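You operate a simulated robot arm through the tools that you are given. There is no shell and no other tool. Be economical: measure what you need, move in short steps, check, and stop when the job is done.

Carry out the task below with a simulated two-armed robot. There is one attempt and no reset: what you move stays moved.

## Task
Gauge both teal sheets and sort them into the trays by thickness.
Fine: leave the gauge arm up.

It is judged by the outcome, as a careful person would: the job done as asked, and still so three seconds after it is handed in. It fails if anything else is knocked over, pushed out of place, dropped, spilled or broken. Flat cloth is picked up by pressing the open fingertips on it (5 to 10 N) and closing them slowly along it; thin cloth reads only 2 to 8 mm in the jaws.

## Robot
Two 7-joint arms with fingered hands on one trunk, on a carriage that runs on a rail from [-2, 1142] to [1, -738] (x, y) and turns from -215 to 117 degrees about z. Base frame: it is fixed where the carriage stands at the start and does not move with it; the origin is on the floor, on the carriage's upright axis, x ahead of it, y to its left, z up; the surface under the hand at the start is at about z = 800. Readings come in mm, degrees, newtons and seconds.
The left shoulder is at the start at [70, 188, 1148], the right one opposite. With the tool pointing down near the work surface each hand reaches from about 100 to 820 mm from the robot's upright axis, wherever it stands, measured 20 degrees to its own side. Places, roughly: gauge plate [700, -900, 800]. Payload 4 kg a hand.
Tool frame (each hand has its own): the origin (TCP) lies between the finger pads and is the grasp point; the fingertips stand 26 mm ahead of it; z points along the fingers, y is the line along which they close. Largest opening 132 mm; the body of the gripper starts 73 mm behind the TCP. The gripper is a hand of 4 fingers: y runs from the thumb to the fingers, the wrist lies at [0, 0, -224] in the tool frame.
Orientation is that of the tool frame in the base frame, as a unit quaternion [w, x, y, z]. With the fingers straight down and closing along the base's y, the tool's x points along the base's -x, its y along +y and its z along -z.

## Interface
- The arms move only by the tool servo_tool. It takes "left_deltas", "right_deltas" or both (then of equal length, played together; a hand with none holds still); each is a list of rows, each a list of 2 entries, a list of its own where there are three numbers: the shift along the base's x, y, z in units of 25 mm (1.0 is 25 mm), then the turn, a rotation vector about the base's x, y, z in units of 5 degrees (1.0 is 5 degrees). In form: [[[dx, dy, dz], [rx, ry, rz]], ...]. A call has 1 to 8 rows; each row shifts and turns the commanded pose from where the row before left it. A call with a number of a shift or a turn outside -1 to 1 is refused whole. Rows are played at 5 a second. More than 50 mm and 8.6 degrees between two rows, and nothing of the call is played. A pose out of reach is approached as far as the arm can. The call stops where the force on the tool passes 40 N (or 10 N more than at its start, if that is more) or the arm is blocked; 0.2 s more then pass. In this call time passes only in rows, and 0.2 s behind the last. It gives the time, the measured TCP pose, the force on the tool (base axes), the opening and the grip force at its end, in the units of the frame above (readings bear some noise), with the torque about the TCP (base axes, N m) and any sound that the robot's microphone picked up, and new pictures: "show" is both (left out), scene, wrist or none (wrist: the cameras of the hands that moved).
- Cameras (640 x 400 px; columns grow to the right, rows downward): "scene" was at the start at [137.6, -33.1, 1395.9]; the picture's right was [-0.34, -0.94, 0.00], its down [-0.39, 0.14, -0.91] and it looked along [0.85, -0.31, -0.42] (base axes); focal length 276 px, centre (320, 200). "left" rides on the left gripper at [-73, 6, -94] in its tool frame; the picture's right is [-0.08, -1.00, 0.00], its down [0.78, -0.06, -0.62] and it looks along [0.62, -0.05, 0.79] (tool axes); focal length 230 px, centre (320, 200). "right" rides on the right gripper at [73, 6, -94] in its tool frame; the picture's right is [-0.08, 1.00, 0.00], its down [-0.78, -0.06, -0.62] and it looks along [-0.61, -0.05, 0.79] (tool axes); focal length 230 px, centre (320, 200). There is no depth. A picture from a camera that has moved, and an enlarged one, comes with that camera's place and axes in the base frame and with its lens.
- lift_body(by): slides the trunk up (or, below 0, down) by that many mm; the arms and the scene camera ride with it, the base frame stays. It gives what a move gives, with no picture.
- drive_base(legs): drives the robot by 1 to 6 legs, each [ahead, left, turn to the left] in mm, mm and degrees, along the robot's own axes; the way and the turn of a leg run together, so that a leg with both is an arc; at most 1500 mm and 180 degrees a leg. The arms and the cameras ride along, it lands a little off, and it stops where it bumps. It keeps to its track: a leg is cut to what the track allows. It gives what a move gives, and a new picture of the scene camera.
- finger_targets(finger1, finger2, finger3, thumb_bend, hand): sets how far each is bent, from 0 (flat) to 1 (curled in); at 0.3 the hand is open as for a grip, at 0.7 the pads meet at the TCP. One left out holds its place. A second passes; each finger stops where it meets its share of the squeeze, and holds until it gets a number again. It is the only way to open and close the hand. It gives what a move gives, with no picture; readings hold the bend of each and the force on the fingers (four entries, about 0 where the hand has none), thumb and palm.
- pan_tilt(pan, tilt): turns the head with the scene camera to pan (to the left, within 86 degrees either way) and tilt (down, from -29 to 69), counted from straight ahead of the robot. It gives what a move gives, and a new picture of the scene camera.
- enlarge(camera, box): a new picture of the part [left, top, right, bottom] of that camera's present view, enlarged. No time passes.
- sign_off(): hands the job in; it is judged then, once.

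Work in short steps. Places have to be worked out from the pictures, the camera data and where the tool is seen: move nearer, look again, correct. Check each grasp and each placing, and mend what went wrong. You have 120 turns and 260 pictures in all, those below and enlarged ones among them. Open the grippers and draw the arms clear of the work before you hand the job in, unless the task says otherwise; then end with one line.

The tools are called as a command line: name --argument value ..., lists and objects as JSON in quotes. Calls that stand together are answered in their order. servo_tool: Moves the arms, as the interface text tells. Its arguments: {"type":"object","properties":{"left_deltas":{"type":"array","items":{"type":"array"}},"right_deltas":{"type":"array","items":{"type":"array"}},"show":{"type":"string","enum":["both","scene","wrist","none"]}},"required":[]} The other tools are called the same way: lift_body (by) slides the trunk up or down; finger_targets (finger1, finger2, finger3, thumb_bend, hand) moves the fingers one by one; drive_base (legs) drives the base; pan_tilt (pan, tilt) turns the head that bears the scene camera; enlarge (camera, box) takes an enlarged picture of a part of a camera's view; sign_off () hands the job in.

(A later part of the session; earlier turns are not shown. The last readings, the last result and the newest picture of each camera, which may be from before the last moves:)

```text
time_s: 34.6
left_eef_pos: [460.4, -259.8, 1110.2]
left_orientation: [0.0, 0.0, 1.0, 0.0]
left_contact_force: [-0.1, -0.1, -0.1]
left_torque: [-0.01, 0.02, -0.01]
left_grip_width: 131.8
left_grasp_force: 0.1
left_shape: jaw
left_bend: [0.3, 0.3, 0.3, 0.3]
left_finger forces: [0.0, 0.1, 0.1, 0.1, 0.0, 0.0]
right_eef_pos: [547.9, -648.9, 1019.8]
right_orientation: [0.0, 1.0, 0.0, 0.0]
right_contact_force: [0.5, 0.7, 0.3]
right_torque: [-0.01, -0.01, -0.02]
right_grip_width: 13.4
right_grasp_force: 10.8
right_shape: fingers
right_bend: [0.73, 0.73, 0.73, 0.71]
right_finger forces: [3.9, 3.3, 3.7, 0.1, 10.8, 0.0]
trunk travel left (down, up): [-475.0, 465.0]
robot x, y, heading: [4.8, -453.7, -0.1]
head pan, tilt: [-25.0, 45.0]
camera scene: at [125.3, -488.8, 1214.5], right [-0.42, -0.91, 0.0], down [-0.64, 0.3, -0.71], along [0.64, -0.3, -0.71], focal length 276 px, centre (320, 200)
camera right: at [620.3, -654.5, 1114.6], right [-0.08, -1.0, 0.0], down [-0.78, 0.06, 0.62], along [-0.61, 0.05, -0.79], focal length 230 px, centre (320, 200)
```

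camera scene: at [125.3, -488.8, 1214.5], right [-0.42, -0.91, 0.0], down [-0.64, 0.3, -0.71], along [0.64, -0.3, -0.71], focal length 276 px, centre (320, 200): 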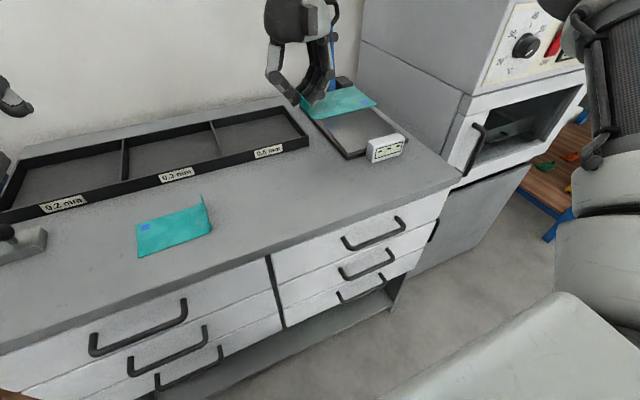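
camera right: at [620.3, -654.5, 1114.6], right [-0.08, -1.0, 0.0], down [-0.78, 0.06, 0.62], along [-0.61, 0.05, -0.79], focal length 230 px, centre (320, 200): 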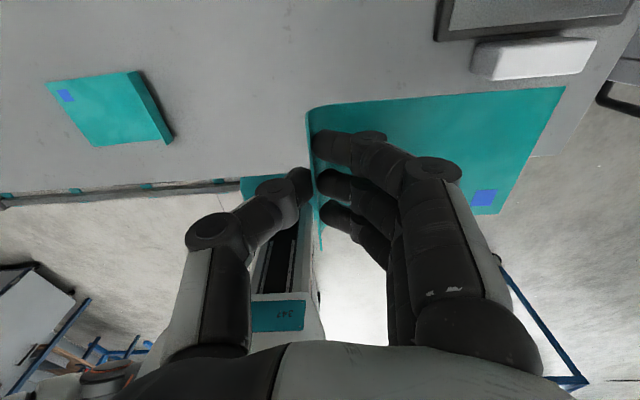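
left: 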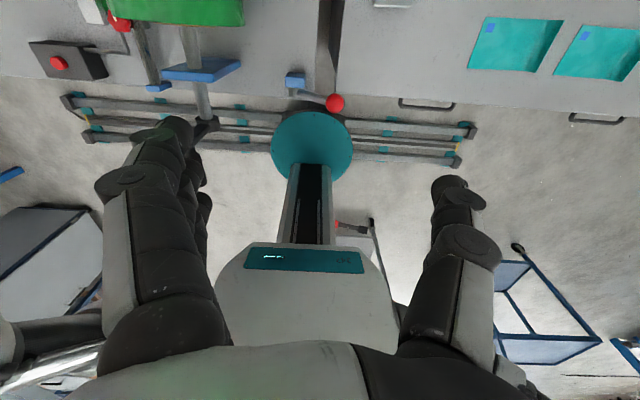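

Hand is turned 180° with the sheet steady. Before driving right, check elbow clearance to the oven.

pan_tilt --pan -70 --tilt 20

```text
time_s: 35.7
left_eef_pos: [460.0, -260.0, 1110.2]
left_orientation: [-0.001, 0.0, 1.0, 0.0]
left_contact_force: [-0.6, 0.6, 0.8]
left_torque: [0.03, -0.04, 0.06]
left_grip_width: 132.0
left_grasp_force: 0.1
left_shape: jaw
left_bend: [0.3, 0.3, 0.3, 0.3]
left_finger forces: [0.0, 0.0, 0.1, 0.0, 0.0, 0.0]
right_eef_pos: [548.8, -648.2, 1019.1]
right_orientation: [0.0, 1.0, 0.0, 0.0]
right_contact_force: [-0.2, 0.2, 0.0]
right_torque: [0.0, -0.01, -0.03]
right_grip_width: 13.2
right_grasp_force: 10.6
right_shape: fingers
right_bend: [0.73, 0.73, 0.73, 0.71]
right_finger forces: [3.9, 3.2, 3.8, 0.0, 10.8, 0.0]
trunk travel left (down, up): [-475.0, 465.0]
robot x, y, heading: [-2.3, -452.0, -0.0]
head pan, tilt: [-70.0, 20.0]
camera scene: at [83.5, -541.9, 1253.2], right [-0.94, -0.34, 0.0], down [-0.12, 0.32, -0.94], along [0.32, -0.88, -0.34], focal length 276 px, centre (320, 200)
```

scene: 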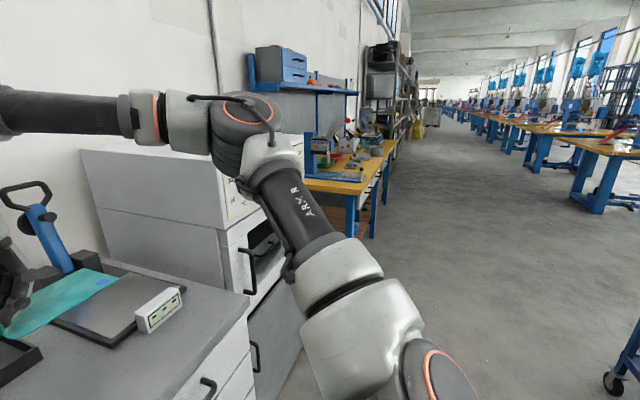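

The elbow is around (270,−815,1235), well above the oven top and in front of it. Driving 150 mm right.

drive_base --legs '[[0, -150, 0]]'

pan_tilt --pan -25 --tilt 35

enlarge --camera "scene" --box '[220, 60, 480, 300]'

```text
time_s: 37.0
left_eef_pos: [460.2, -406.9, 1109.9]
left_orientation: [0.0, 0.001, 1.0, -0.001]
left_contact_force: [-0.7, 0.3, -0.1]
left_torque: [0.03, 0.0, -0.01]
left_grip_width: 131.9
left_grasp_force: 0.0
left_shape: jaw
left_bend: [0.3, 0.3, 0.3, 0.3]
left_finger forces: [0.1, 0.0, 0.1, 0.0, 0.0, 0.0]
right_eef_pos: [547.2, -797.4, 1019.4]
right_orientation: [0.0, 1.0, -0.001, -0.001]
right_contact_force: [0.5, 0.2, -0.5]
right_torque: [0.03, 0.01, -0.02]
right_grip_width: 13.2
right_grasp_force: 10.8
right_shape: fingers
right_bend: [0.73, 0.73, 0.73, 0.71]
right_finger forces: [3.8, 3.3, 3.8, 0.1, 10.9, 0.1]
trunk travel left (down, up): [-475.0, 465.0]
robot x, y, heading: [-0.6, -603.0, -0.0]
head pan, tilt: [-70.0, 20.0]
camera scene: at [83.6, -689.8, 1253.2], right [-0.94, -0.34, 0.0], down [-0.12, 0.32, -0.94], along [0.32, -0.88, -0.34], focal length 276 px, centre (320, 200)
```

scene: 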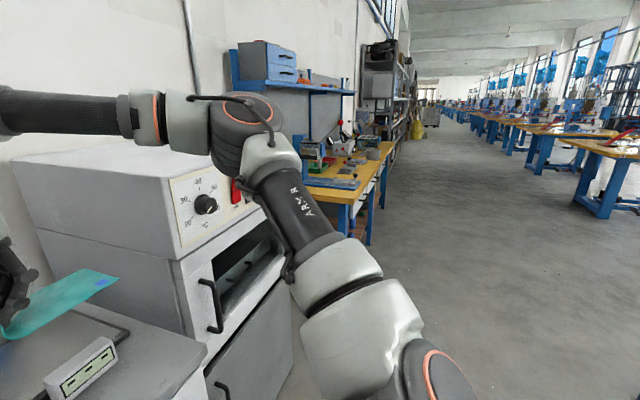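

```text
time_s: 38.2
left_eef_pos: [462.0, -407.5, 1110.9]
left_orientation: [0.0, 0.0, 1.0, 0.0]
left_contact_force: [0.3, 0.2, 0.2]
left_torque: [-0.05, 0.02, 0.01]
left_grip_width: 131.9
left_grasp_force: 0.2
left_shape: jaw
left_bend: [0.3, 0.3, 0.3, 0.3]
left_finger forces: [0.1, 0.0, 0.0, 0.0, 0.1, 0.0]
right_eef_pos: [548.0, -797.3, 1018.5]
right_orientation: [0.0, 1.0, -0.001, 0.0]
right_contact_force: [-0.2, 0.5, -1.6]
right_torque: [0.02, 0.0, -0.01]
right_grip_width: 13.0
right_grasp_force: 10.8
right_shape: fingers
right_bend: [0.73, 0.73, 0.73, 0.71]
right_finger forces: [3.8, 3.3, 3.7, 0.0, 10.9, 0.1]
trunk travel left (down, up): [-475.0, 465.0]
robot x, y, heading: [1.6, -600.6, -0.3]
head pan, tilt: [-25.0, 35.0]
camera scene: at [131.7, -639.7, 1229.4], right [-0.43, -0.9, 0.0], down [-0.52, 0.24, -0.82], along [0.74, -0.35, -0.57], focal length 276 px, centre (320, 200)
```

scene: 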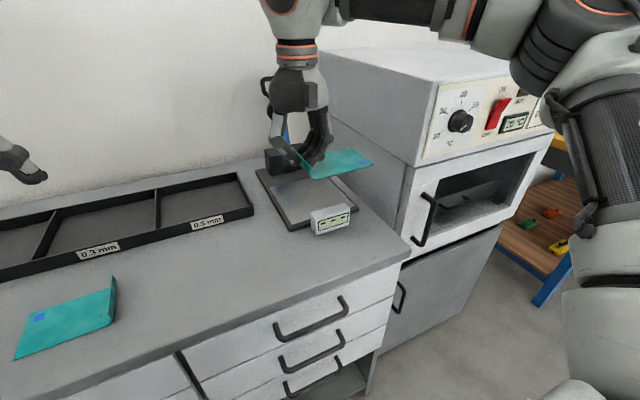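

```text
1.67 times, centred on (350, 180) of scene
camera zoom: at [131.7, -639.7, 1229.4], right [-0.43, -0.9, 0.0], down [-0.52, 0.24, -0.82], along [0.74, -0.35, -0.57], focal length 460 px, centre (270, 233)
```

zoom: 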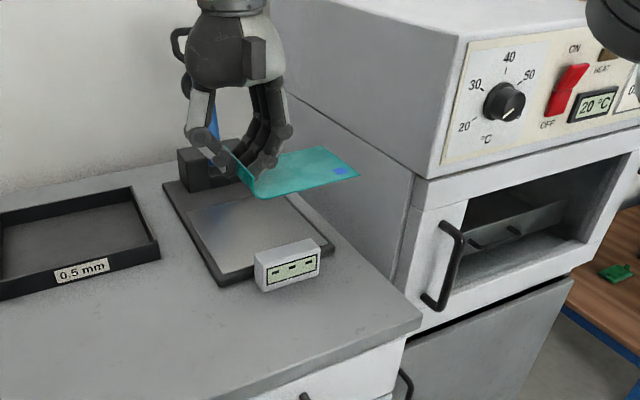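

Plate spans x≈603–~890, y≈−795..−974, and the oven side is near y≈−1025, so there's room. Moving over the glass: target TCP (714,−822).

servo_tool --right_deltas '[[[0.95, -0.14, -0.4], [0, 0, 0]], [[0.95, -0.14, -0.4], [0, 0, 0]], [[0.95, -0.14, -0.4], [0, 0, 0]], [[0.95, -0.14, -0.4], [0, 0, 0]], [[0.95, -0.14, -0.4], [0, 0, 0]], [[0.95, -0.14, -0.4], [0, 0, 0]], [[0.95, -0.14, -0.4], [0, 0, 0]]]' --show "both"

enlarge --camera "scene" --box '[220, 60, 420, 260]'

```text
time_s: 39.8
left_eef_pos: [462.6, -408.1, 1109.9]
left_orientation: [-0.001, 0.001, 1.0, 0.0]
left_contact_force: [-0.1, 0.7, 0.6]
left_torque: [0.0, -0.02, 0.02]
left_grip_width: 131.9
left_grasp_force: 0.1
left_shape: jaw
left_bend: [0.3, 0.3, 0.3, 0.3]
left_finger forces: [0.0, 0.1, 0.0, 0.0, 0.0, 0.0]
right_eef_pos: [643.5, -855.3, 956.0]
right_orientation: [-0.001, 1.0, -0.002, 0.001]
right_contact_force: [0.1, 0.7, -0.8]
right_torque: [0.0, 0.0, 0.0]
right_grip_width: 13.1
right_grasp_force: 11.0
right_shape: fingers
right_bend: [0.73, 0.73, 0.73, 0.71]
right_finger forces: [3.8, 3.3, 3.7, 0.0, 10.8, 0.1]
right hand out of reach, approached as far as the arm can: row 2, 3, 4, 5, 6, 7
trunk travel left (down, up): [-475.0, 465.0]
robot x, y, heading: [1.0, -603.4, -0.2]
head pan, tilt: [-25.0, 35.0]
camera scene: at [131.8, -639.8, 1229.3], right [-0.43, -0.91, 0.0], down [-0.52, 0.24, -0.82], along [0.74, -0.35, -0.57], focal length 276 px, centre (320, 200)
camera right: at [715.6, -861.2, 1051.0], right [-0.08, -1.0, 0.0], down [-0.79, 0.06, 0.61], along [-0.61, 0.05, -0.79], focal length 230 px, centre (320, 200)
```

scene: 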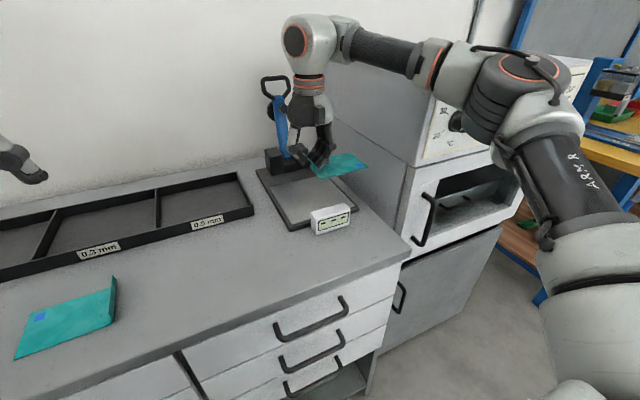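
right: 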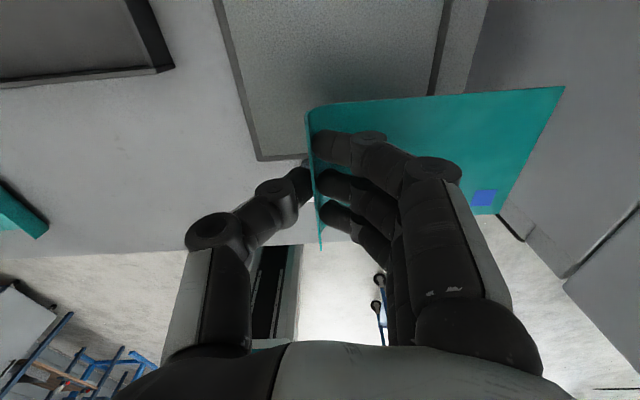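

```text
2.00 times, centred on (320, 160) of scene
camera zoom: at [131.8, -639.8, 1229.3], right [-0.43, -0.91, 0.0], down [-0.52, 0.24, -0.82], along [0.74, -0.35, -0.57], focal length 551 px, centre (320, 280)
```

zoom: 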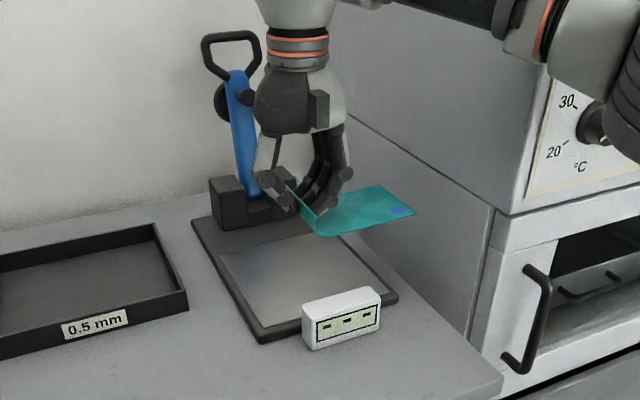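

The arm prefers this target further to its right. I'll turn the base left 20° so the gauge lies at a better bearing for the right arm.

drive_base --legs '[[0, 0, 20]]'

servo_tool --right_deltas '[[[0, -1, 0], [0, 0, -0.8]], [[0, -1, 0], [0, 0, -0.8]], [[0, -1, 0], [0, 0, -0.8]], [[0, -1, 0], [0, 0, -0.8]], [[0, -1, 0], [0, 0, -0.8]]]' --show "scene"

```text
time_s: 41.2
left_eef_pos: [366.8, -260.6, 1109.9]
left_orientation: [-0.001, -0.173, 0.985, 0.0]
left_contact_force: [0.2, 0.4, 0.6]
left_torque: [0.01, 0.01, 0.0]
left_grip_width: 131.9
left_grasp_force: 0.0
left_shape: jaw
left_bend: [0.3, 0.3, 0.3, 0.3]
left_finger forces: [0.0, 0.0, 0.0, 0.0, 0.0, 0.0]
right_eef_pos: [690.0, -620.3, 956.8]
right_orientation: [-0.001, 0.985, 0.174, 0.001]
right_contact_force: [-0.1, -0.8, 0.1]
right_torque: [-0.01, 0.0, 0.05]
right_grip_width: 13.2
right_grasp_force: 10.6
right_shape: fingers
right_bend: [0.73, 0.73, 0.73, 0.71]
right_finger forces: [3.7, 3.2, 3.7, 0.1, 10.9, 0.0]
trunk travel left (down, up): [-475.0, 465.0]
robot x, y, heading: [-0.2, -598.7, 20.0]
head pan, tilt: [-25.0, 35.0]
camera scene: at [136.6, -592.6, 1229.4], right [-0.09, -1.0, 0.0], down [-0.57, 0.05, -0.82], along [0.82, -0.07, -0.57], focal length 276 px, centre (320, 200)
```

scene: 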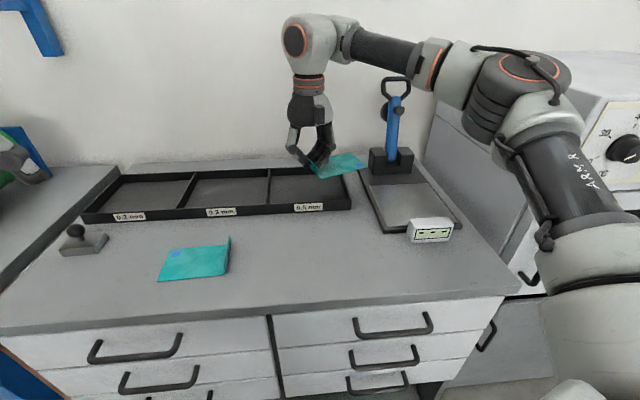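

```text
time_s: 42.5
left_eef_pos: [366.9, -262.3, 1109.5]
left_orientation: [0.0, -0.173, 0.985, 0.0]
left_contact_force: [-0.9, 0.1, 0.0]
left_torque: [-0.01, 0.0, -0.01]
left_grip_width: 131.9
left_grasp_force: 0.1
left_shape: jaw
left_bend: [0.3, 0.3, 0.3, 0.3]
left_finger forces: [0.1, 0.0, 0.0, 0.0, 0.0, 0.1]
right_eef_pos: [692.5, -743.6, 956.0]
right_orientation: [-0.002, 1.0, -0.002, 0.001]
right_contact_force: [0.9, -0.1, 0.0]
right_torque: [0.02, -0.01, -0.02]
right_grip_width: 13.2
right_grasp_force: 10.3
right_shape: fingers
right_bend: [0.73, 0.73, 0.73, 0.71]
right_finger forces: [3.6, 3.5, 3.8, 0.0, 10.8, 0.0]
trunk travel left (down, up): [-475.0, 465.0]
robot x, y, heading: [1.8, -601.6, 19.8]
head pan, tilt: [-25.0, 35.0]
camera scene: at [136.5, -593.6, 1229.4], right [-0.09, -1.0, 0.0], down [-0.57, 0.05, -0.82], along [0.82, -0.07, -0.57], focal length 276 px, centre (320, 200)
```

scene: 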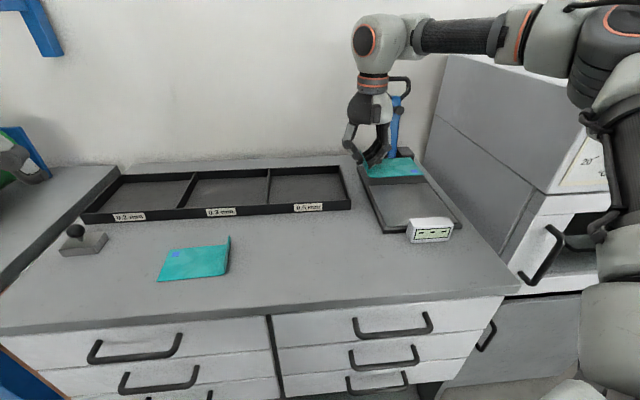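

Now it tracks well. Continue to (714,−822) and descend to z≈880.

servo_tool --right_deltas '[[[0.25, -0.8, 0], [0, 0, 0]], [[0.25, -0.8, 0], [0, 0, 0]], [[0.2, -0.8, 0], [0, 0, 0]], [[0.2, -0.75, -0.5], [0, 0, 0]], [[0, 0, -0.8], [0, 0, 0]], [[0, 0, -0.8], [0, 0, 0]], [[0, 0, -0.8], [0, 0, 0]]]' --show "both"

enlarge --camera "scene" --box '[320, 60, 480, 260]'

```text
time_s: 44.0
left_eef_pos: [368.3, -262.6, 1109.1]
left_orientation: [0.0, -0.173, 0.985, 0.001]
left_contact_force: [-0.4, 0.1, 0.1]
left_torque: [-0.01, 0.01, -0.02]
left_grip_width: 132.0
left_grasp_force: 0.1
left_shape: jaw
left_bend: [0.3, 0.3, 0.3, 0.3]
left_finger forces: [0.1, 0.0, 0.0, 0.0, 0.0, 0.1]
right_eef_pos: [713.8, -824.7, 882.4]
right_orientation: [-0.001, 1.0, -0.002, 0.001]
right_contact_force: [-0.7, -0.9, -0.3]
right_torque: [0.01, -0.01, 0.01]
right_grip_width: 13.5
right_grasp_force: 10.5
right_shape: fingers
right_bend: [0.73, 0.73, 0.73, 0.71]
right_finger forces: [3.7, 3.3, 3.6, 0.0, 10.7, 0.0]
trunk travel left (down, up): [-475.0, 465.0]
robot x, y, heading: [2.2, -600.6, 19.8]
head pan, tilt: [-25.0, 35.0]
camera scene: at [137.0, -593.0, 1229.3], right [-0.09, -1.0, 0.0], down [-0.57, 0.05, -0.82], along [0.82, -0.07, -0.57], focal length 276 px, centre (320, 200)
camera right: at [786.8, -831.1, 978.1], right [-0.08, -1.0, 0.0], down [-0.79, 0.06, 0.61], along [-0.61, 0.05, -0.79], focal length 230 px, centre (320, 200)
```

scene: 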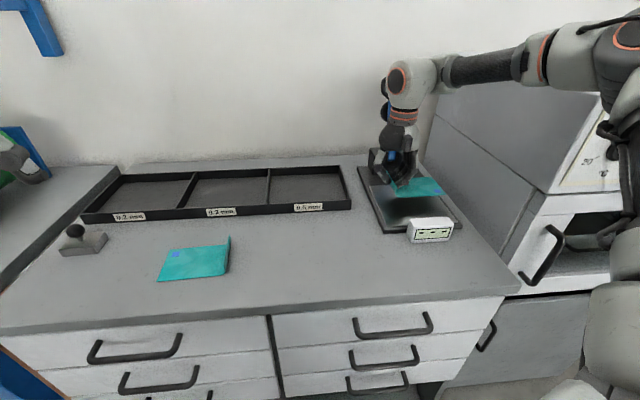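
right: 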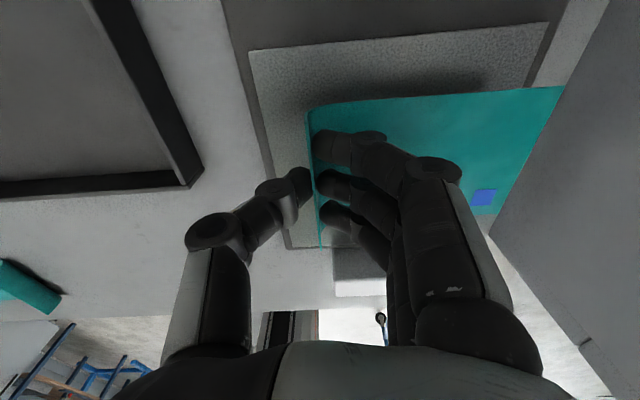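

```text
2.00 times, centred on (400, 160) of scene
camera zoom: at [137.0, -593.0, 1229.3], right [-0.09, -1.0, 0.0], down [-0.57, 0.05, -0.82], along [0.82, -0.07, -0.57], focal length 551 px, centre (160, 280)
```

zoom: 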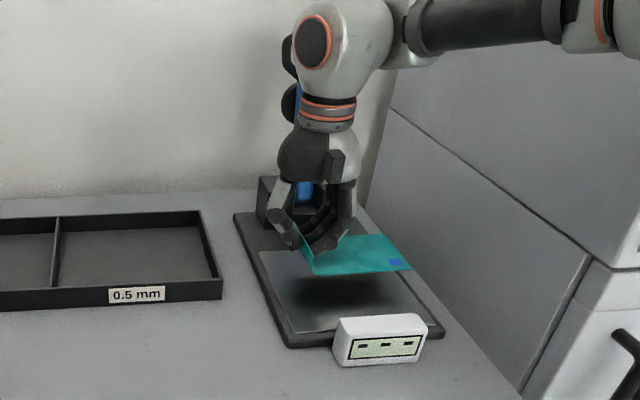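

The gauge tip should land near x≈745, y≈−886, so I'll shift the sheet +25 mm in x, then lower carefully.

servo_tool --right_deltas '[[[0.5, 0, 0], [0, 0, 0]], [[0.5, 0, -0.3], [0, 0, 0]], [[0, 0, -0.4], [0, 0, 0]], [[0, 0, -0.3], [0, 0, 0]]]' --show "none"

enlarge --camera "scene" --box '[340, 130, 480, 260]'

enlarge --camera "right" --box '[200, 0, 640, 275]'

```text
time_s: 45.0
left_eef_pos: [367.6, -262.8, 1109.9]
left_orientation: [0.0, -0.173, 0.985, 0.0]
left_contact_force: [0.2, -0.4, 0.3]
left_torque: [0.01, 0.0, -0.01]
left_grip_width: 132.1
left_grasp_force: 0.1
left_shape: jaw
left_bend: [0.3, 0.3, 0.3, 0.3]
left_finger forces: [0.1, 0.1, 0.1, 0.0, 0.0, 0.0]
right_eef_pos: [739.2, -824.2, 858.1]
right_orientation: [-0.001, 1.0, -0.002, 0.0]
right_contact_force: [0.0, 1.3, -0.3]
right_torque: [0.01, -0.03, 0.0]
right_grip_width: 13.1
right_grasp_force: 10.6
right_shape: fingers
right_bend: [0.73, 0.73, 0.73, 0.71]
right_finger forces: [3.7, 3.4, 3.6, 0.1, 10.8, 0.0]
trunk travel left (down, up): [-475.0, 465.0]
robot x, y, heading: [3.6, -598.4, 19.6]
head pan, tilt: [-25.0, 35.0]
```

```text
3.08 times, centred on (410, 195) of scene
camera zoom: at [137.0, -592.8, 1229.3], right [-0.09, -1.0, 0.0], down [-0.57, 0.05, -0.82], along [0.82, -0.07, -0.57], focal length 848 px, centre (43, 215)
```

zoom: 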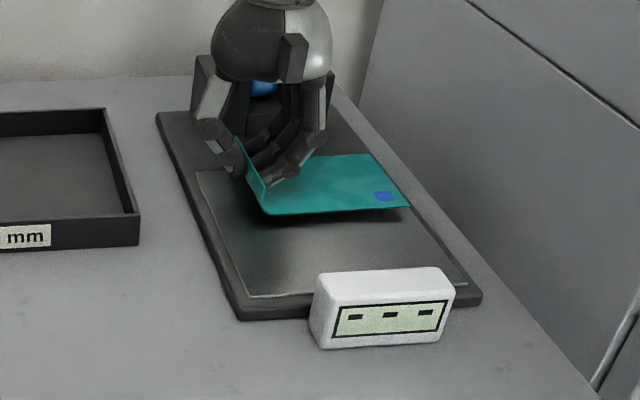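

```text
1.45 times, centred on (420, 138) of right
camera zoom: at [811.6, -830.4, 953.7], right [-0.08, -1.0, 0.0], down [-0.79, 0.06, 0.62], along [-0.61, 0.05, -0.79], focal length 335 px, centre (174, 291)
```

zoom: 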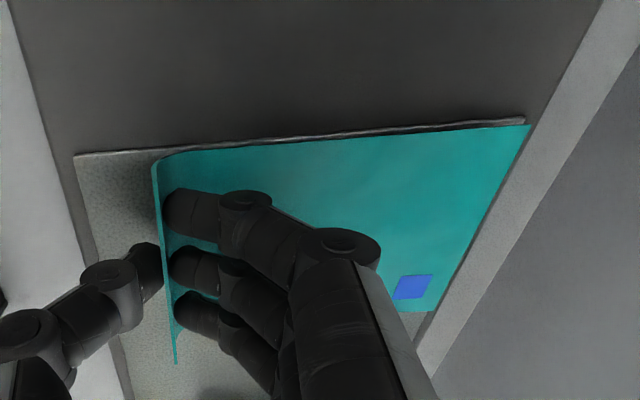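

Sheet is close to the glass's right and far edges; shift +10 mm y, −10 mm x, then lower to contact.

servo_tool --right_deltas '[[[-0.4, 0.4, 0], [0, 0, 0]], [[0, 0, -0.15], [0, 0, 0]], [[0, 0, -0.12], [0, 0, 0]]]' --show "none"

servo_tool --right_deltas '[[[0, 0, -0.08], [0, 0, 0]], [[0, 0, 0], [0, 0, 0]]]' --show "none"

enlarge --camera "scene" --box '[340, 130, 480, 260]'

```text
time_s: 45.9
left_eef_pos: [366.4, -263.1, 1109.8]
left_orientation: [0.0, -0.173, 0.985, 0.0]
left_contact_force: [0.1, -0.3, 0.2]
left_torque: [-0.02, -0.01, 0.0]
left_grip_width: 131.8
left_grasp_force: 0.0
left_shape: jaw
left_bend: [0.3, 0.3, 0.3, 0.3]
left_finger forces: [0.0, 0.1, 0.1, 0.1, 0.1, 0.0]
right_eef_pos: [730.0, -813.8, 852.7]
right_orientation: [-0.001, 1.0, -0.001, 0.003]
right_contact_force: [-0.5, -0.1, 0.3]
right_torque: [-0.01, 0.0, -0.02]
right_grip_width: 13.0
right_grasp_force: 11.1
right_shape: fingers
right_bend: [0.73, 0.73, 0.73, 0.71]
right_finger forces: [3.7, 3.5, 3.7, 0.0, 10.8, 0.1]
trunk travel left (down, up): [-475.0, 465.0]
robot x, y, heading: [3.6, -599.6, 19.8]
head pan, tilt: [-25.0, 35.0]
```

```text
time_s: 46.5
left_eef_pos: [366.9, -261.8, 1110.2]
left_orientation: [0.0, -0.173, 0.985, -0.001]
left_contact_force: [-0.2, -0.1, 0.5]
left_torque: [0.01, 0.04, -0.02]
left_grip_width: 131.7
left_grasp_force: 0.0
left_shape: jaw
left_bend: [0.3, 0.3, 0.3, 0.3]
left_finger forces: [0.0, 0.1, 0.0, 0.0, 0.0, 0.1]
right_eef_pos: [728.3, -813.7, 850.7]
right_orientation: [-0.001, 1.0, -0.001, 0.002]
right_contact_force: [0.2, 0.6, 2.2]
right_torque: [0.0, 0.03, -0.02]
right_grip_width: 13.1
right_grasp_force: 10.8
right_shape: fingers
right_bend: [0.74, 0.74, 0.74, 0.71]
right_finger forces: [3.6, 3.3, 3.6, 0.0, 11.1, 0.0]
trunk travel left (down, up): [-475.0, 465.0]
robot x, y, heading: [3.0, -596.4, 19.7]
head pan, tilt: [-25.0, 35.0]
```

```text
3.08 times, centred on (410, 195) of scene
camera zoom: at [136.4, -592.7, 1229.4], right [-0.09, -1.0, 0.0], down [-0.57, 0.05, -0.82], along [0.82, -0.07, -0.57], focal length 848 px, centre (43, 215)
```

zoom: 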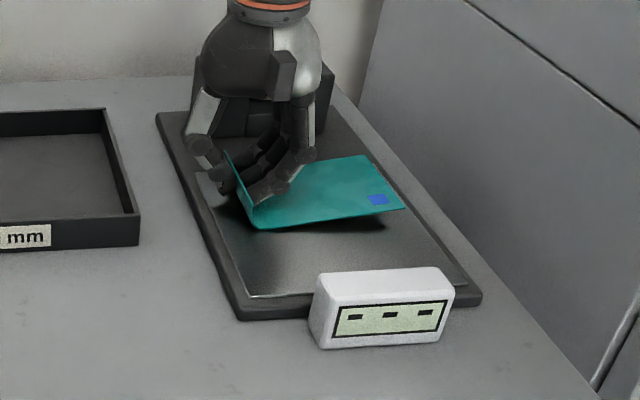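

Contact near the curl; the free end hovers slightly. Releasing gently to let it settle.

finger_targets --hand "right" --finger1 0.66 --finger2 0.66 --finger3 0.66 --thumb_bend 0.64

enlarge --camera "scene" --box '[340, 130, 480, 260]'

enlarge --camera "right" --box '[200, 0, 640, 275]'

```text
time_s: 47.5
left_eef_pos: [367.8, -260.8, 1108.6]
left_orientation: [0.0, -0.173, 0.985, 0.0]
left_contact_force: [-0.5, 1.3, 0.3]
left_torque: [0.04, 0.02, 0.0]
left_grip_width: 131.9
left_grasp_force: 0.1
left_shape: jaw
left_bend: [0.3, 0.3, 0.3, 0.3]
left_finger forces: [0.0, 0.1, 0.0, 0.0, 0.1, 0.0]
right_eef_pos: [728.8, -814.3, 851.1]
right_orientation: [0.0, 1.0, -0.001, 0.0]
right_contact_force: [0.0, 0.8, 0.1]
right_torque: [-0.01, -0.02, -0.01]
right_grip_width: 24.7
right_grasp_force: 0.3
right_shape: fingers
right_bend: [0.66, 0.66, 0.66, 0.64]
right_finger forces: [0.1, 0.1, 0.2, 0.0, 0.0, 0.1]
trunk travel left (down, up): [-475.0, 465.0]
robot x, y, heading: [1.3, -604.6, 20.0]
head pan, tilt: [-25.0, 35.0]
```

```text
3.08 times, centred on (410, 195) of scene
camera zoom: at [136.6, -592.9, 1229.4], right [-0.09, -1.0, 0.0], down [-0.57, 0.05, -0.82], along [0.82, -0.07, -0.57], focal length 848 px, centre (43, 215)
```

zoom: 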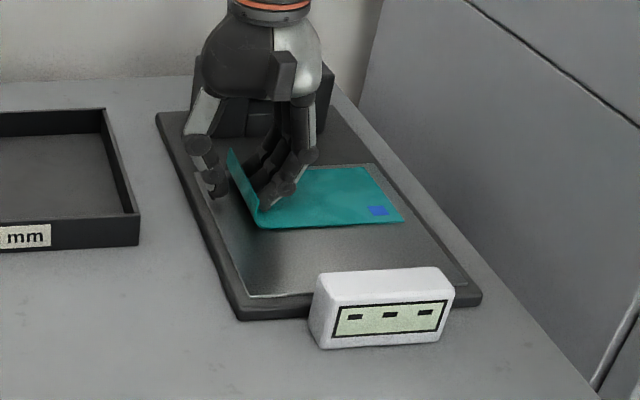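

```text
1.45 times, centred on (420, 138) of right
camera zoom: at [801.1, -820.0, 945.3], right [-0.08, -1.0, 0.0], down [-0.79, 0.06, 0.61], along [-0.61, 0.05, -0.79], focal length 335 px, centre (174, 291)
```

zoom: 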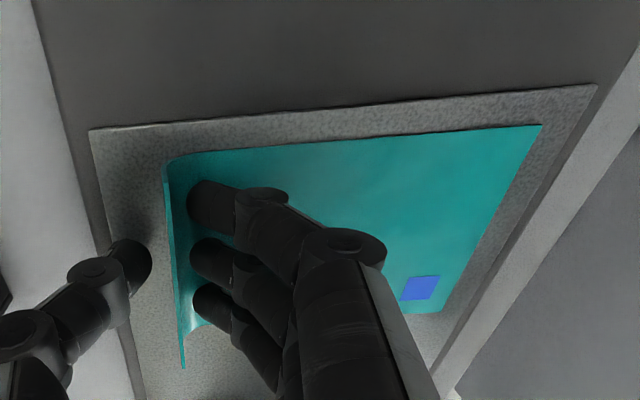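

The sheet is flat on the glass, free of the fingers. I'll rise straight up, then pitch the hand forward to inspect the gauge arm.

servo_tool --right_deltas '[[[0, 0, 0.5], [0, 0, 0]], [[0, 0, 1], [0, 0, 0]], [[0, 0, 1], [0, 0, 0]], [[0, 0, 1], [0, 0, 0]], [[0, 0, 1], [0, 0, 0]], [[-1, 0, 1], [0, 0, 0]], [[-1, 0, 1], [0, 0, 0]], [[-1, 0, 1], [0, 0, 0]]]' --show "none"

servo_tool --right_deltas '[[[-1, 0, 0], [0, -1, 0]], [[-1, 0, 0], [0, -1, 0]], [[-1, 0, 0], [0, -1, 0]], [[0, 0, 0], [0, -1, 0]], [[0, 0, 0], [0, -1, 0]], [[0, 0, 0], [0, -1, 0]], [[0, 0, 0], [0, -1, 0]], [[0, 0, 0], [0, -1, 0]]]' --show "both"

```text
time_s: 49.2
left_eef_pos: [366.4, -261.2, 1110.6]
left_orientation: [0.001, -0.173, 0.985, 0.001]
left_contact_force: [0.1, 0.3, 0.3]
left_torque: [0.03, -0.03, 0.03]
left_grip_width: 132.0
left_grasp_force: 0.0
left_shape: jaw
left_bend: [0.3, 0.3, 0.3, 0.3]
left_finger forces: [0.0, 0.0, 0.1, 0.0, 0.0, 0.0]
right_eef_pos: [651.5, -812.1, 1038.5]
right_orientation: [0.0, 1.0, -0.002, 0.001]
right_contact_force: [-1.0, 0.2, 0.7]
right_torque: [0.02, 0.0, 0.0]
right_grip_width: 24.9
right_grasp_force: 0.2
right_shape: fingers
right_bend: [0.66, 0.66, 0.66, 0.64]
right_finger forces: [0.0, 0.0, 0.0, 0.0, 0.0, 0.0]
trunk travel left (down, up): [-475.0, 465.0]
robot x, y, heading: [2.5, -599.5, 19.8]
head pan, tilt: [-25.0, 35.0]
```

```text
time_s: 51.0
left_eef_pos: [368.9, -262.3, 1110.1]
left_orientation: [0.001, -0.173, 0.985, 0.0]
left_contact_force: [-0.1, -0.4, -0.1]
left_torque: [-0.01, 0.04, -0.02]
left_grip_width: 132.0
left_grasp_force: 0.0
left_shape: jaw
left_bend: [0.3, 0.3, 0.3, 0.3]
left_finger forces: [0.0, 0.1, 0.0, 0.0, 0.0, 0.0]
right_eef_pos: [578.4, -812.4, 1038.0]
right_orientation: [-0.002, 0.939, -0.001, 0.344]
right_contact_force: [0.7, 0.4, 0.0]
right_torque: [0.0, 0.02, 0.01]
right_grip_width: 24.7
right_grasp_force: 0.0
right_shape: fingers
right_bend: [0.66, 0.66, 0.66, 0.64]
right_finger forces: [0.0, 0.1, 0.0, 0.1, 0.1, 0.0]
trunk travel left (down, up): [-475.0, 465.0]
robot x, y, heading: [0.3, -599.0, 19.9]
head pan, tilt: [-25.0, 35.0]
camera scene: at [136.3, -593.0, 1229.4], right [-0.09, -1.0, 0.0], down [-0.57, 0.05, -0.82], along [0.82, -0.07, -0.57], focal length 276 px, centre (320, 200)
camera right: at [573.7, -819.2, 1157.4], right [-0.06, -1.0, -0.05], down [-1.0, 0.06, -0.04], along [0.04, 0.05, -1.0], focal length 230 px, centre (320, 200)
```

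scene: 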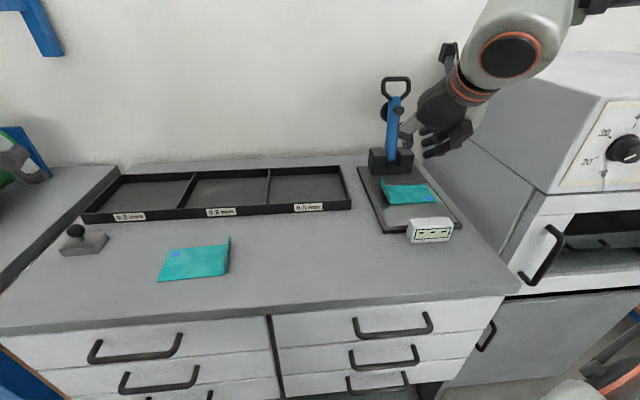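
right: 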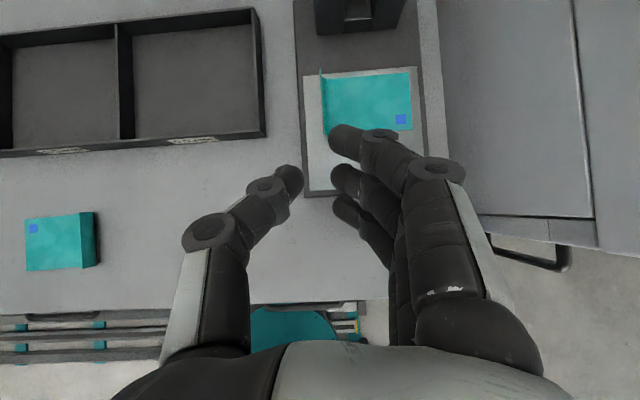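

Good views. Enlarging the gauge arm, now unobstructed.

enlarge --camera "scene" --box '[350, 60, 470, 250]'

enlarge --camera "right" --box '[280, 0, 450, 200]'

```text
2.11 times, centred on (410, 155) of scene
camera zoom: at [136.3, -593.0, 1229.4], right [-0.09, -1.0, 0.0], down [-0.57, 0.05, -0.82], along [0.82, -0.07, -0.57], focal length 580 px, centre (130, 295)
```

zoom: 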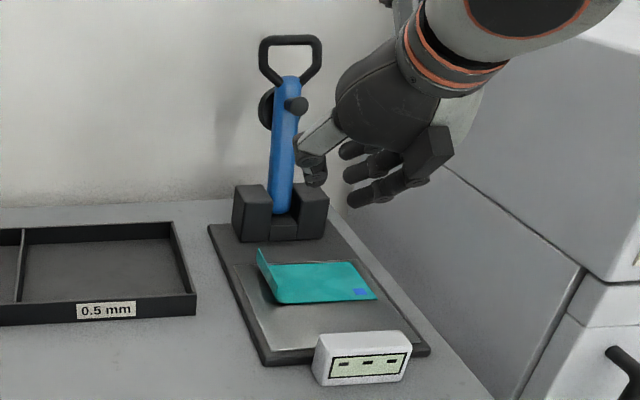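

```text
2.00 times, centred on (365, 100) of right
camera zoom: at [573.7, -819.2, 1157.4], right [-0.06, -1.0, -0.05], down [-1.0, 0.06, -0.04], along [0.04, 0.05, -1.0], focal length 460 px, centre (230, 400)
```

zoom: 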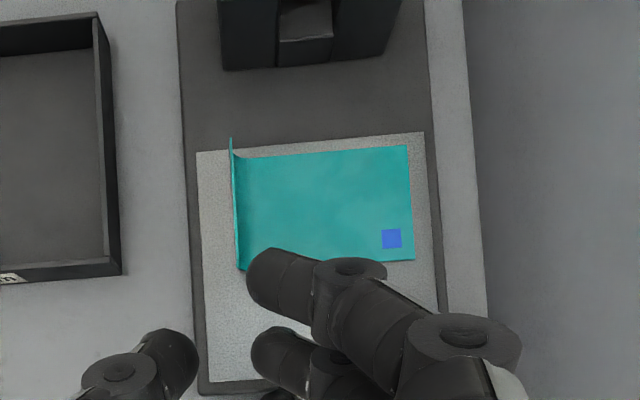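

Refined geometry: gauge axis y≈−875, hinge ≈(858, 842), handle loop centre ≈(920,−875,1048), about 82 mm wide. I'll pinch the loop by its sides (closing along y), which lets it pivot between the pads. Open the hand and approach at 45°.

finger_targets --hand "right" --finger1 0.3 --finger2 0.3 --finger3 0.3 --thumb_bend 0.3

servo_tool --right_deltas '[[[0.9, -0.4, 0.5], [0, -1, 0]], [[0.9, -0.4, 0.5], [0, 0, 0]], [[0.9, -0.4, 0.5], [0, 0, 0]], [[0.9, -0.4, 0.5], [0, 0, 0]], [[0.9, -0.4, 0.5], [0, 0, 0]], [[0.9, -0.4, 0.5], [0, 0, 0]], [[0.9, -0.2, 0.3], [0, 0, 0]], [[0.9, 0, 0], [0, 0, 0]]]' --show "both"

```text
time_s: 52.0
left_eef_pos: [367.1, -262.7, 1110.3]
left_orientation: [-0.001, -0.173, 0.985, 0.0]
left_contact_force: [-0.9, 0.0, 0.0]
left_torque: [-0.06, 0.01, 0.03]
left_grip_width: 132.0
left_grasp_force: 0.0
left_shape: jaw
left_bend: [0.3, 0.3, 0.3, 0.3]
left_finger forces: [0.1, 0.1, 0.1, 0.1, 0.0, 0.0]
right_eef_pos: [579.2, -812.6, 1038.1]
right_orientation: [-0.001, 0.939, -0.001, 0.343]
right_contact_force: [-0.1, 0.5, 0.4]
right_torque: [0.01, 0.01, -0.02]
right_grip_width: 135.7
right_grasp_force: 0.1
right_shape: fingers
right_bend: [0.3, 0.3, 0.3, 0.3]
right_finger forces: [0.0, 0.0, 0.0, 0.0, 0.1, 0.0]
trunk travel left (down, up): [-475.0, 465.0]
robot x, y, heading: [0.8, -599.5, 19.7]
head pan, tilt: [-25.0, 35.0]
```

```text
time_s: 53.9
left_eef_pos: [368.1, -261.8, 1109.7]
left_orientation: [0.0, -0.173, 0.985, 0.001]
left_contact_force: [0.1, 0.5, 0.1]
left_torque: [0.02, 0.03, 0.0]
left_grip_width: 131.6
left_grasp_force: 0.1
left_shape: jaw
left_bend: [0.3, 0.3, 0.3, 0.3]
left_finger forces: [0.1, 0.1, 0.0, 0.0, 0.0, 0.1]
right_eef_pos: [760.0, -879.3, 1120.9]
right_orientation: [-0.002, 0.924, -0.001, 0.383]
right_contact_force: [-0.2, 0.7, -0.2]
right_torque: [0.01, -0.01, 0.01]
right_grip_width: 135.5
right_grasp_force: 0.0
right_shape: fingers
right_bend: [0.3, 0.3, 0.3, 0.3]
right_finger forces: [0.1, 0.1, 0.1, 0.0, 0.2, 0.1]
trunk travel left (down, up): [-475.0, 465.0]
robot x, y, heading: [2.7, -599.8, 19.9]
head pan, tilt: [-25.0, 35.0]
camera scene: at [137.4, -592.7, 1229.2], right [-0.09, -1.0, 0.0], down [-0.57, 0.05, -0.82], along [0.82, -0.07, -0.57], focal length 276 px, centre (320, 200)
camera right: at [744.7, -885.1, 1239.8], right [-0.05, -1.0, -0.06], down [-0.99, 0.06, -0.12], along [0.12, 0.05, -0.99], focal length 230 px, centre (320, 200)
```

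scene: 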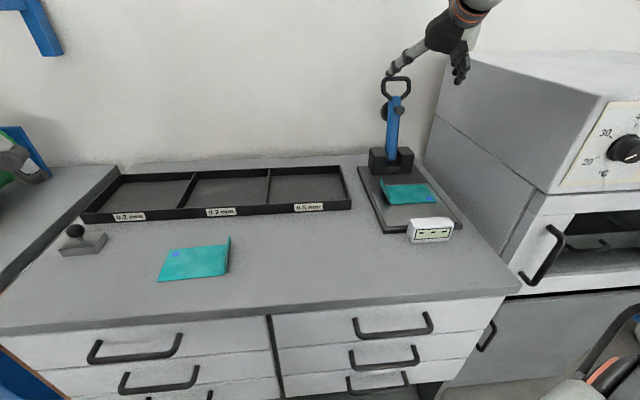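
right: 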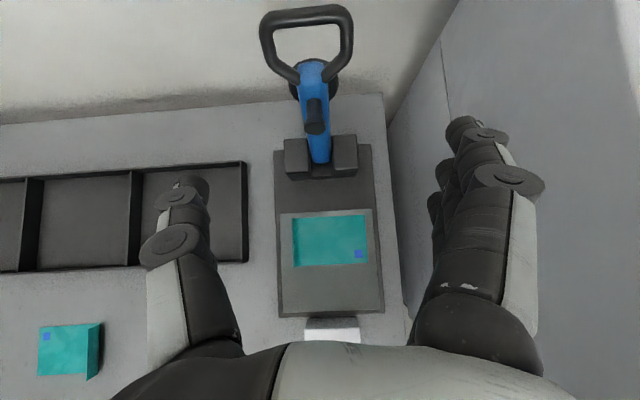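

The wrist view gives the loop centre ≈(914,−872,1051). Moving most of the way in along the 45° approach.

servo_tool --right_deltas '[[[0.9, 0.1, -0.1], [0, 0, 0]], [[0.9, 0.1, -0.2], [0, 0, 0]], [[0.9, 0.05, -0.3], [0, 0, 0]], [[0.9, 0, -0.5], [0, 0, 0]], [[0.9, 0, -0.5], [0, 0, 0]]]' --show "both"

enlarge --camera "scene" --box '[350, 30, 500, 190]'

```text
time_s: 55.0
left_eef_pos: [368.5, -262.1, 1109.5]
left_orientation: [0.0, -0.172, 0.985, 0.0]
left_contact_force: [0.2, -0.7, -0.5]
left_torque: [-0.01, 0.0, 0.03]
left_grip_width: 131.9
left_grasp_force: 0.1
left_shape: jaw
left_bend: [0.3, 0.3, 0.3, 0.3]
left_finger forces: [0.0, 0.0, 0.0, 0.1, 0.0, 0.0]
right_eef_pos: [872.8, -872.3, 1079.8]
right_orientation: [-0.002, 0.924, 0.0, 0.383]
right_contact_force: [-0.3, -0.4, 0.0]
right_torque: [0.0, -0.02, -0.01]
right_grip_width: 135.8
right_grasp_force: 0.0
right_shape: fingers
right_bend: [0.3, 0.3, 0.3, 0.3]
right_finger forces: [0.1, 0.0, 0.0, 0.0, 0.0, 0.0]
trunk travel left (down, up): [-475.0, 465.0]
robot x, y, heading: [1.8, -599.1, 20.1]
head pan, tilt: [-25.0, 35.0]
camera scene: at [137.7, -592.8, 1229.2], right [-0.09, -1.0, 0.0], down [-0.57, 0.05, -0.82], along [0.82, -0.07, -0.57], focal length 276 px, centre (320, 200)
camera right: at [857.1, -878.8, 1198.2], right [-0.06, -1.0, -0.06], down [-0.99, 0.06, -0.12], along [0.12, 0.05, -0.99], focal length 230 px, centre (320, 200)
```

scene: 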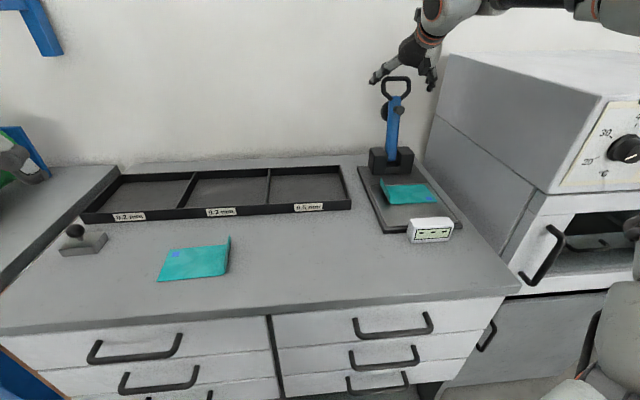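
right: 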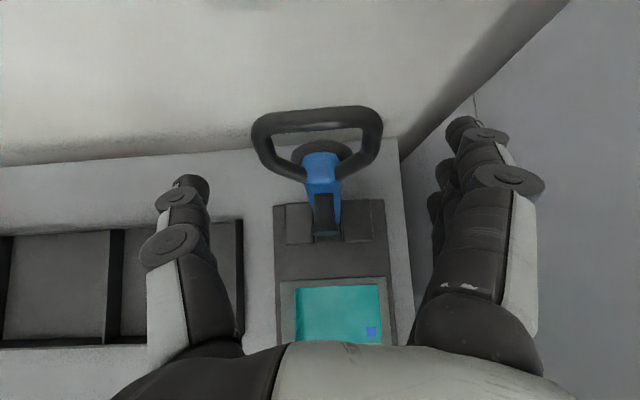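

```text
2.50 times, centred on (425, 110) of scene
camera zoom: at [137.7, -592.8, 1229.2], right [-0.09, -1.0, 0.0], down [-0.57, 0.05, -0.82], along [0.82, -0.07, -0.57], focal length 689 px, centre (58, 425)
```

zoom: 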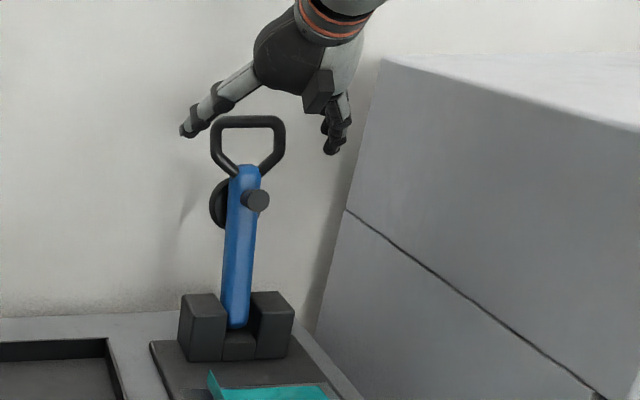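

The loop sits centred; moving the final +39 mm x, −25 mm z to straddle its sides.

servo_tool --right_deltas '[[[0.55, 0, -0.35], [0, 0, 0]], [[0.55, 0, -0.35], [0, 0, 0]], [[0.46, 0, -0.3], [0, 0, 0]]]' --show "both"

enlarge --camera "scene" --box '[350, 30, 500, 190]'

```text
time_s: 55.9
left_eef_pos: [368.4, -261.2, 1109.5]
left_orientation: [-0.001, -0.173, 0.985, 0.0]
left_contact_force: [-0.5, -1.0, 0.5]
left_torque: [0.0, 0.01, -0.01]
left_grip_width: 131.8
left_grasp_force: 0.1
left_shape: jaw
left_bend: [0.3, 0.3, 0.3, 0.3]
left_finger forces: [0.1, 0.0, 0.1, 0.1, 0.0, 0.1]
right_eef_pos: [910.2, -872.7, 1055.3]
right_orientation: [-0.001, 0.923, -0.001, 0.384]
right_contact_force: [0.9, -0.1, -0.2]
right_torque: [0.01, 0.01, 0.01]
right_grip_width: 135.6
right_grasp_force: 0.0
right_shape: fingers
right_bend: [0.3, 0.3, 0.3, 0.3]
right_finger forces: [0.0, 0.1, 0.0, 0.1, 0.0, 0.0]
trunk travel left (down, up): [-475.0, 465.0]
robot x, y, heading: [1.9, -600.6, 19.9]
head pan, tilt: [-25.0, 35.0]
camera scene: at [137.2, -592.7, 1229.3], right [-0.09, -1.0, 0.0], down [-0.57, 0.05, -0.82], along [0.82, -0.07, -0.57], focal length 276 px, centre (320, 200)
camera right: at [894.9, -879.1, 1173.3], right [-0.05, -1.0, -0.06], down [-0.99, 0.06, -0.12], along [0.12, 0.05, -0.99], focal length 230 px, centre (320, 200)
```

scene: 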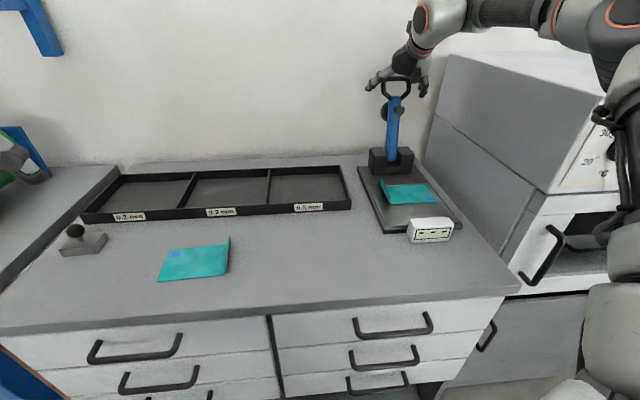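
right: 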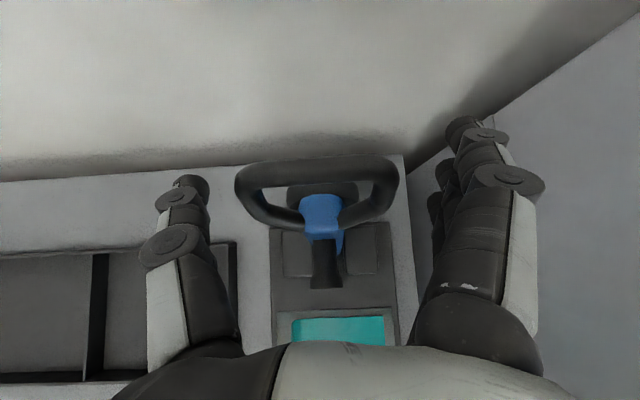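

```text
2.50 times, centred on (425, 110) of scene
camera zoom: at [137.2, -592.7, 1229.3], right [-0.09, -1.0, 0.0], down [-0.57, 0.05, -0.82], along [0.82, -0.07, -0.57], focal length 689 px, centre (58, 425)
```

zoom: 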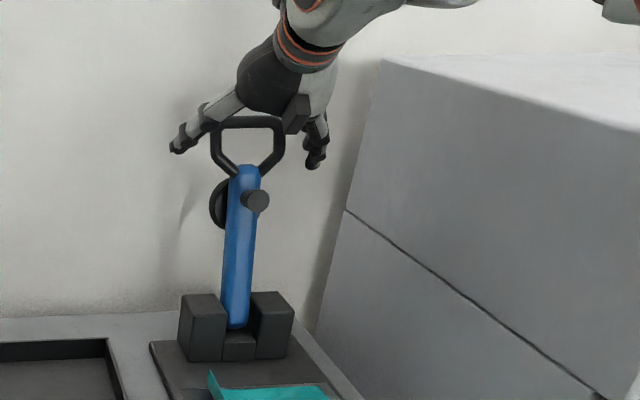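

The loop's sides (80 mm wide) are at TCP depth and centred. Closing onto it.

finger_targets --hand "right" --finger1 0.44 --finger2 0.44 --finger3 0.44 --thumb_bend 0.44

finger_targets --hand "right" --finger1 0.52 --finger2 0.52 --finger3 0.52 --thumb_bend 0.52

enlarge --camera "right" --box '[140, 80, 540, 330]'

```text
time_s: 56.9
left_eef_pos: [367.8, -262.6, 1110.8]
left_orientation: [0.001, -0.173, 0.985, 0.0]
left_contact_force: [-0.4, 0.5, 0.2]
left_torque: [0.01, 0.04, -0.02]
left_grip_width: 131.9
left_grasp_force: 0.0
left_shape: jaw
left_bend: [0.3, 0.3, 0.3, 0.3]
left_finger forces: [0.1, 0.0, 0.1, 0.1, 0.0, 0.1]
right_eef_pos: [909.7, -873.2, 1055.2]
right_orientation: [-0.002, 0.924, 0.0, 0.383]
right_contact_force: [0.1, 0.0, 0.7]
right_torque: [-0.03, 0.01, 0.02]
right_grip_width: 91.4
right_grasp_force: 0.1
right_shape: fingers
right_bend: [0.44, 0.44, 0.44, 0.44]
right_finger forces: [0.0, 0.0, 0.0, 0.0, 0.0, 0.1]
trunk travel left (down, up): [-475.0, 465.0]
robot x, y, heading: [-2.2, -597.8, 19.9]
head pan, tilt: [-25.0, 35.0]
```

```text
time_s: 57.9
left_eef_pos: [367.7, -261.2, 1109.6]
left_orientation: [-0.001, -0.173, 0.985, -0.001]
left_contact_force: [-0.4, 0.1, -0.5]
left_torque: [0.0, 0.0, 0.04]
left_grip_width: 131.8
left_grasp_force: 0.0
left_shape: jaw
left_bend: [0.3, 0.3, 0.3, 0.3]
left_finger forces: [0.1, 0.1, 0.0, 0.0, 0.1, 0.0]
right_eef_pos: [910.1, -871.3, 1054.7]
right_orientation: [-0.001, 0.924, 0.0, 0.383]
right_contact_force: [-0.2, 5.1, -0.7]
right_torque: [-0.03, -0.01, 0.07]
right_grip_width: 73.4
right_grasp_force: 7.0
right_shape: fingers
right_bend: [0.52, 0.49, 0.5, 0.49]
right_finger forces: [0.0, 2.7, 1.7, 0.0, 9.6, 0.0]
trunk travel left (down, up): [-475.0, 465.0]
robot x, y, heading: [0.6, -603.1, 19.4]
head pan, tilt: [-25.0, 35.0]
```

```text
1.60 times, centred on (340, 205) of right
camera zoom: at [894.5, -878.2, 1173.7], right [-0.05, -1.0, -0.06], down [-0.99, 0.06, -0.12], along [0.12, 0.05, -0.99], focal length 368 px, centre (288, 192)
```

zoom: 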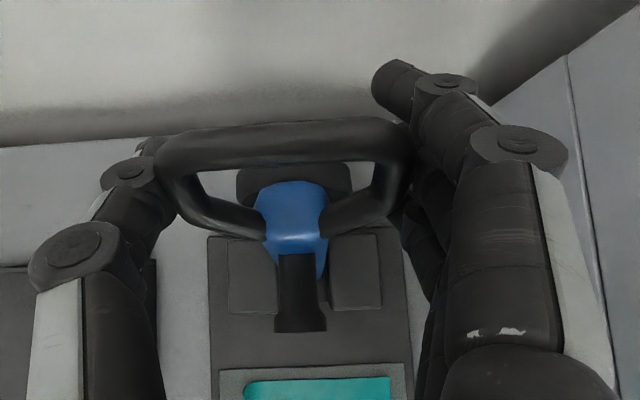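

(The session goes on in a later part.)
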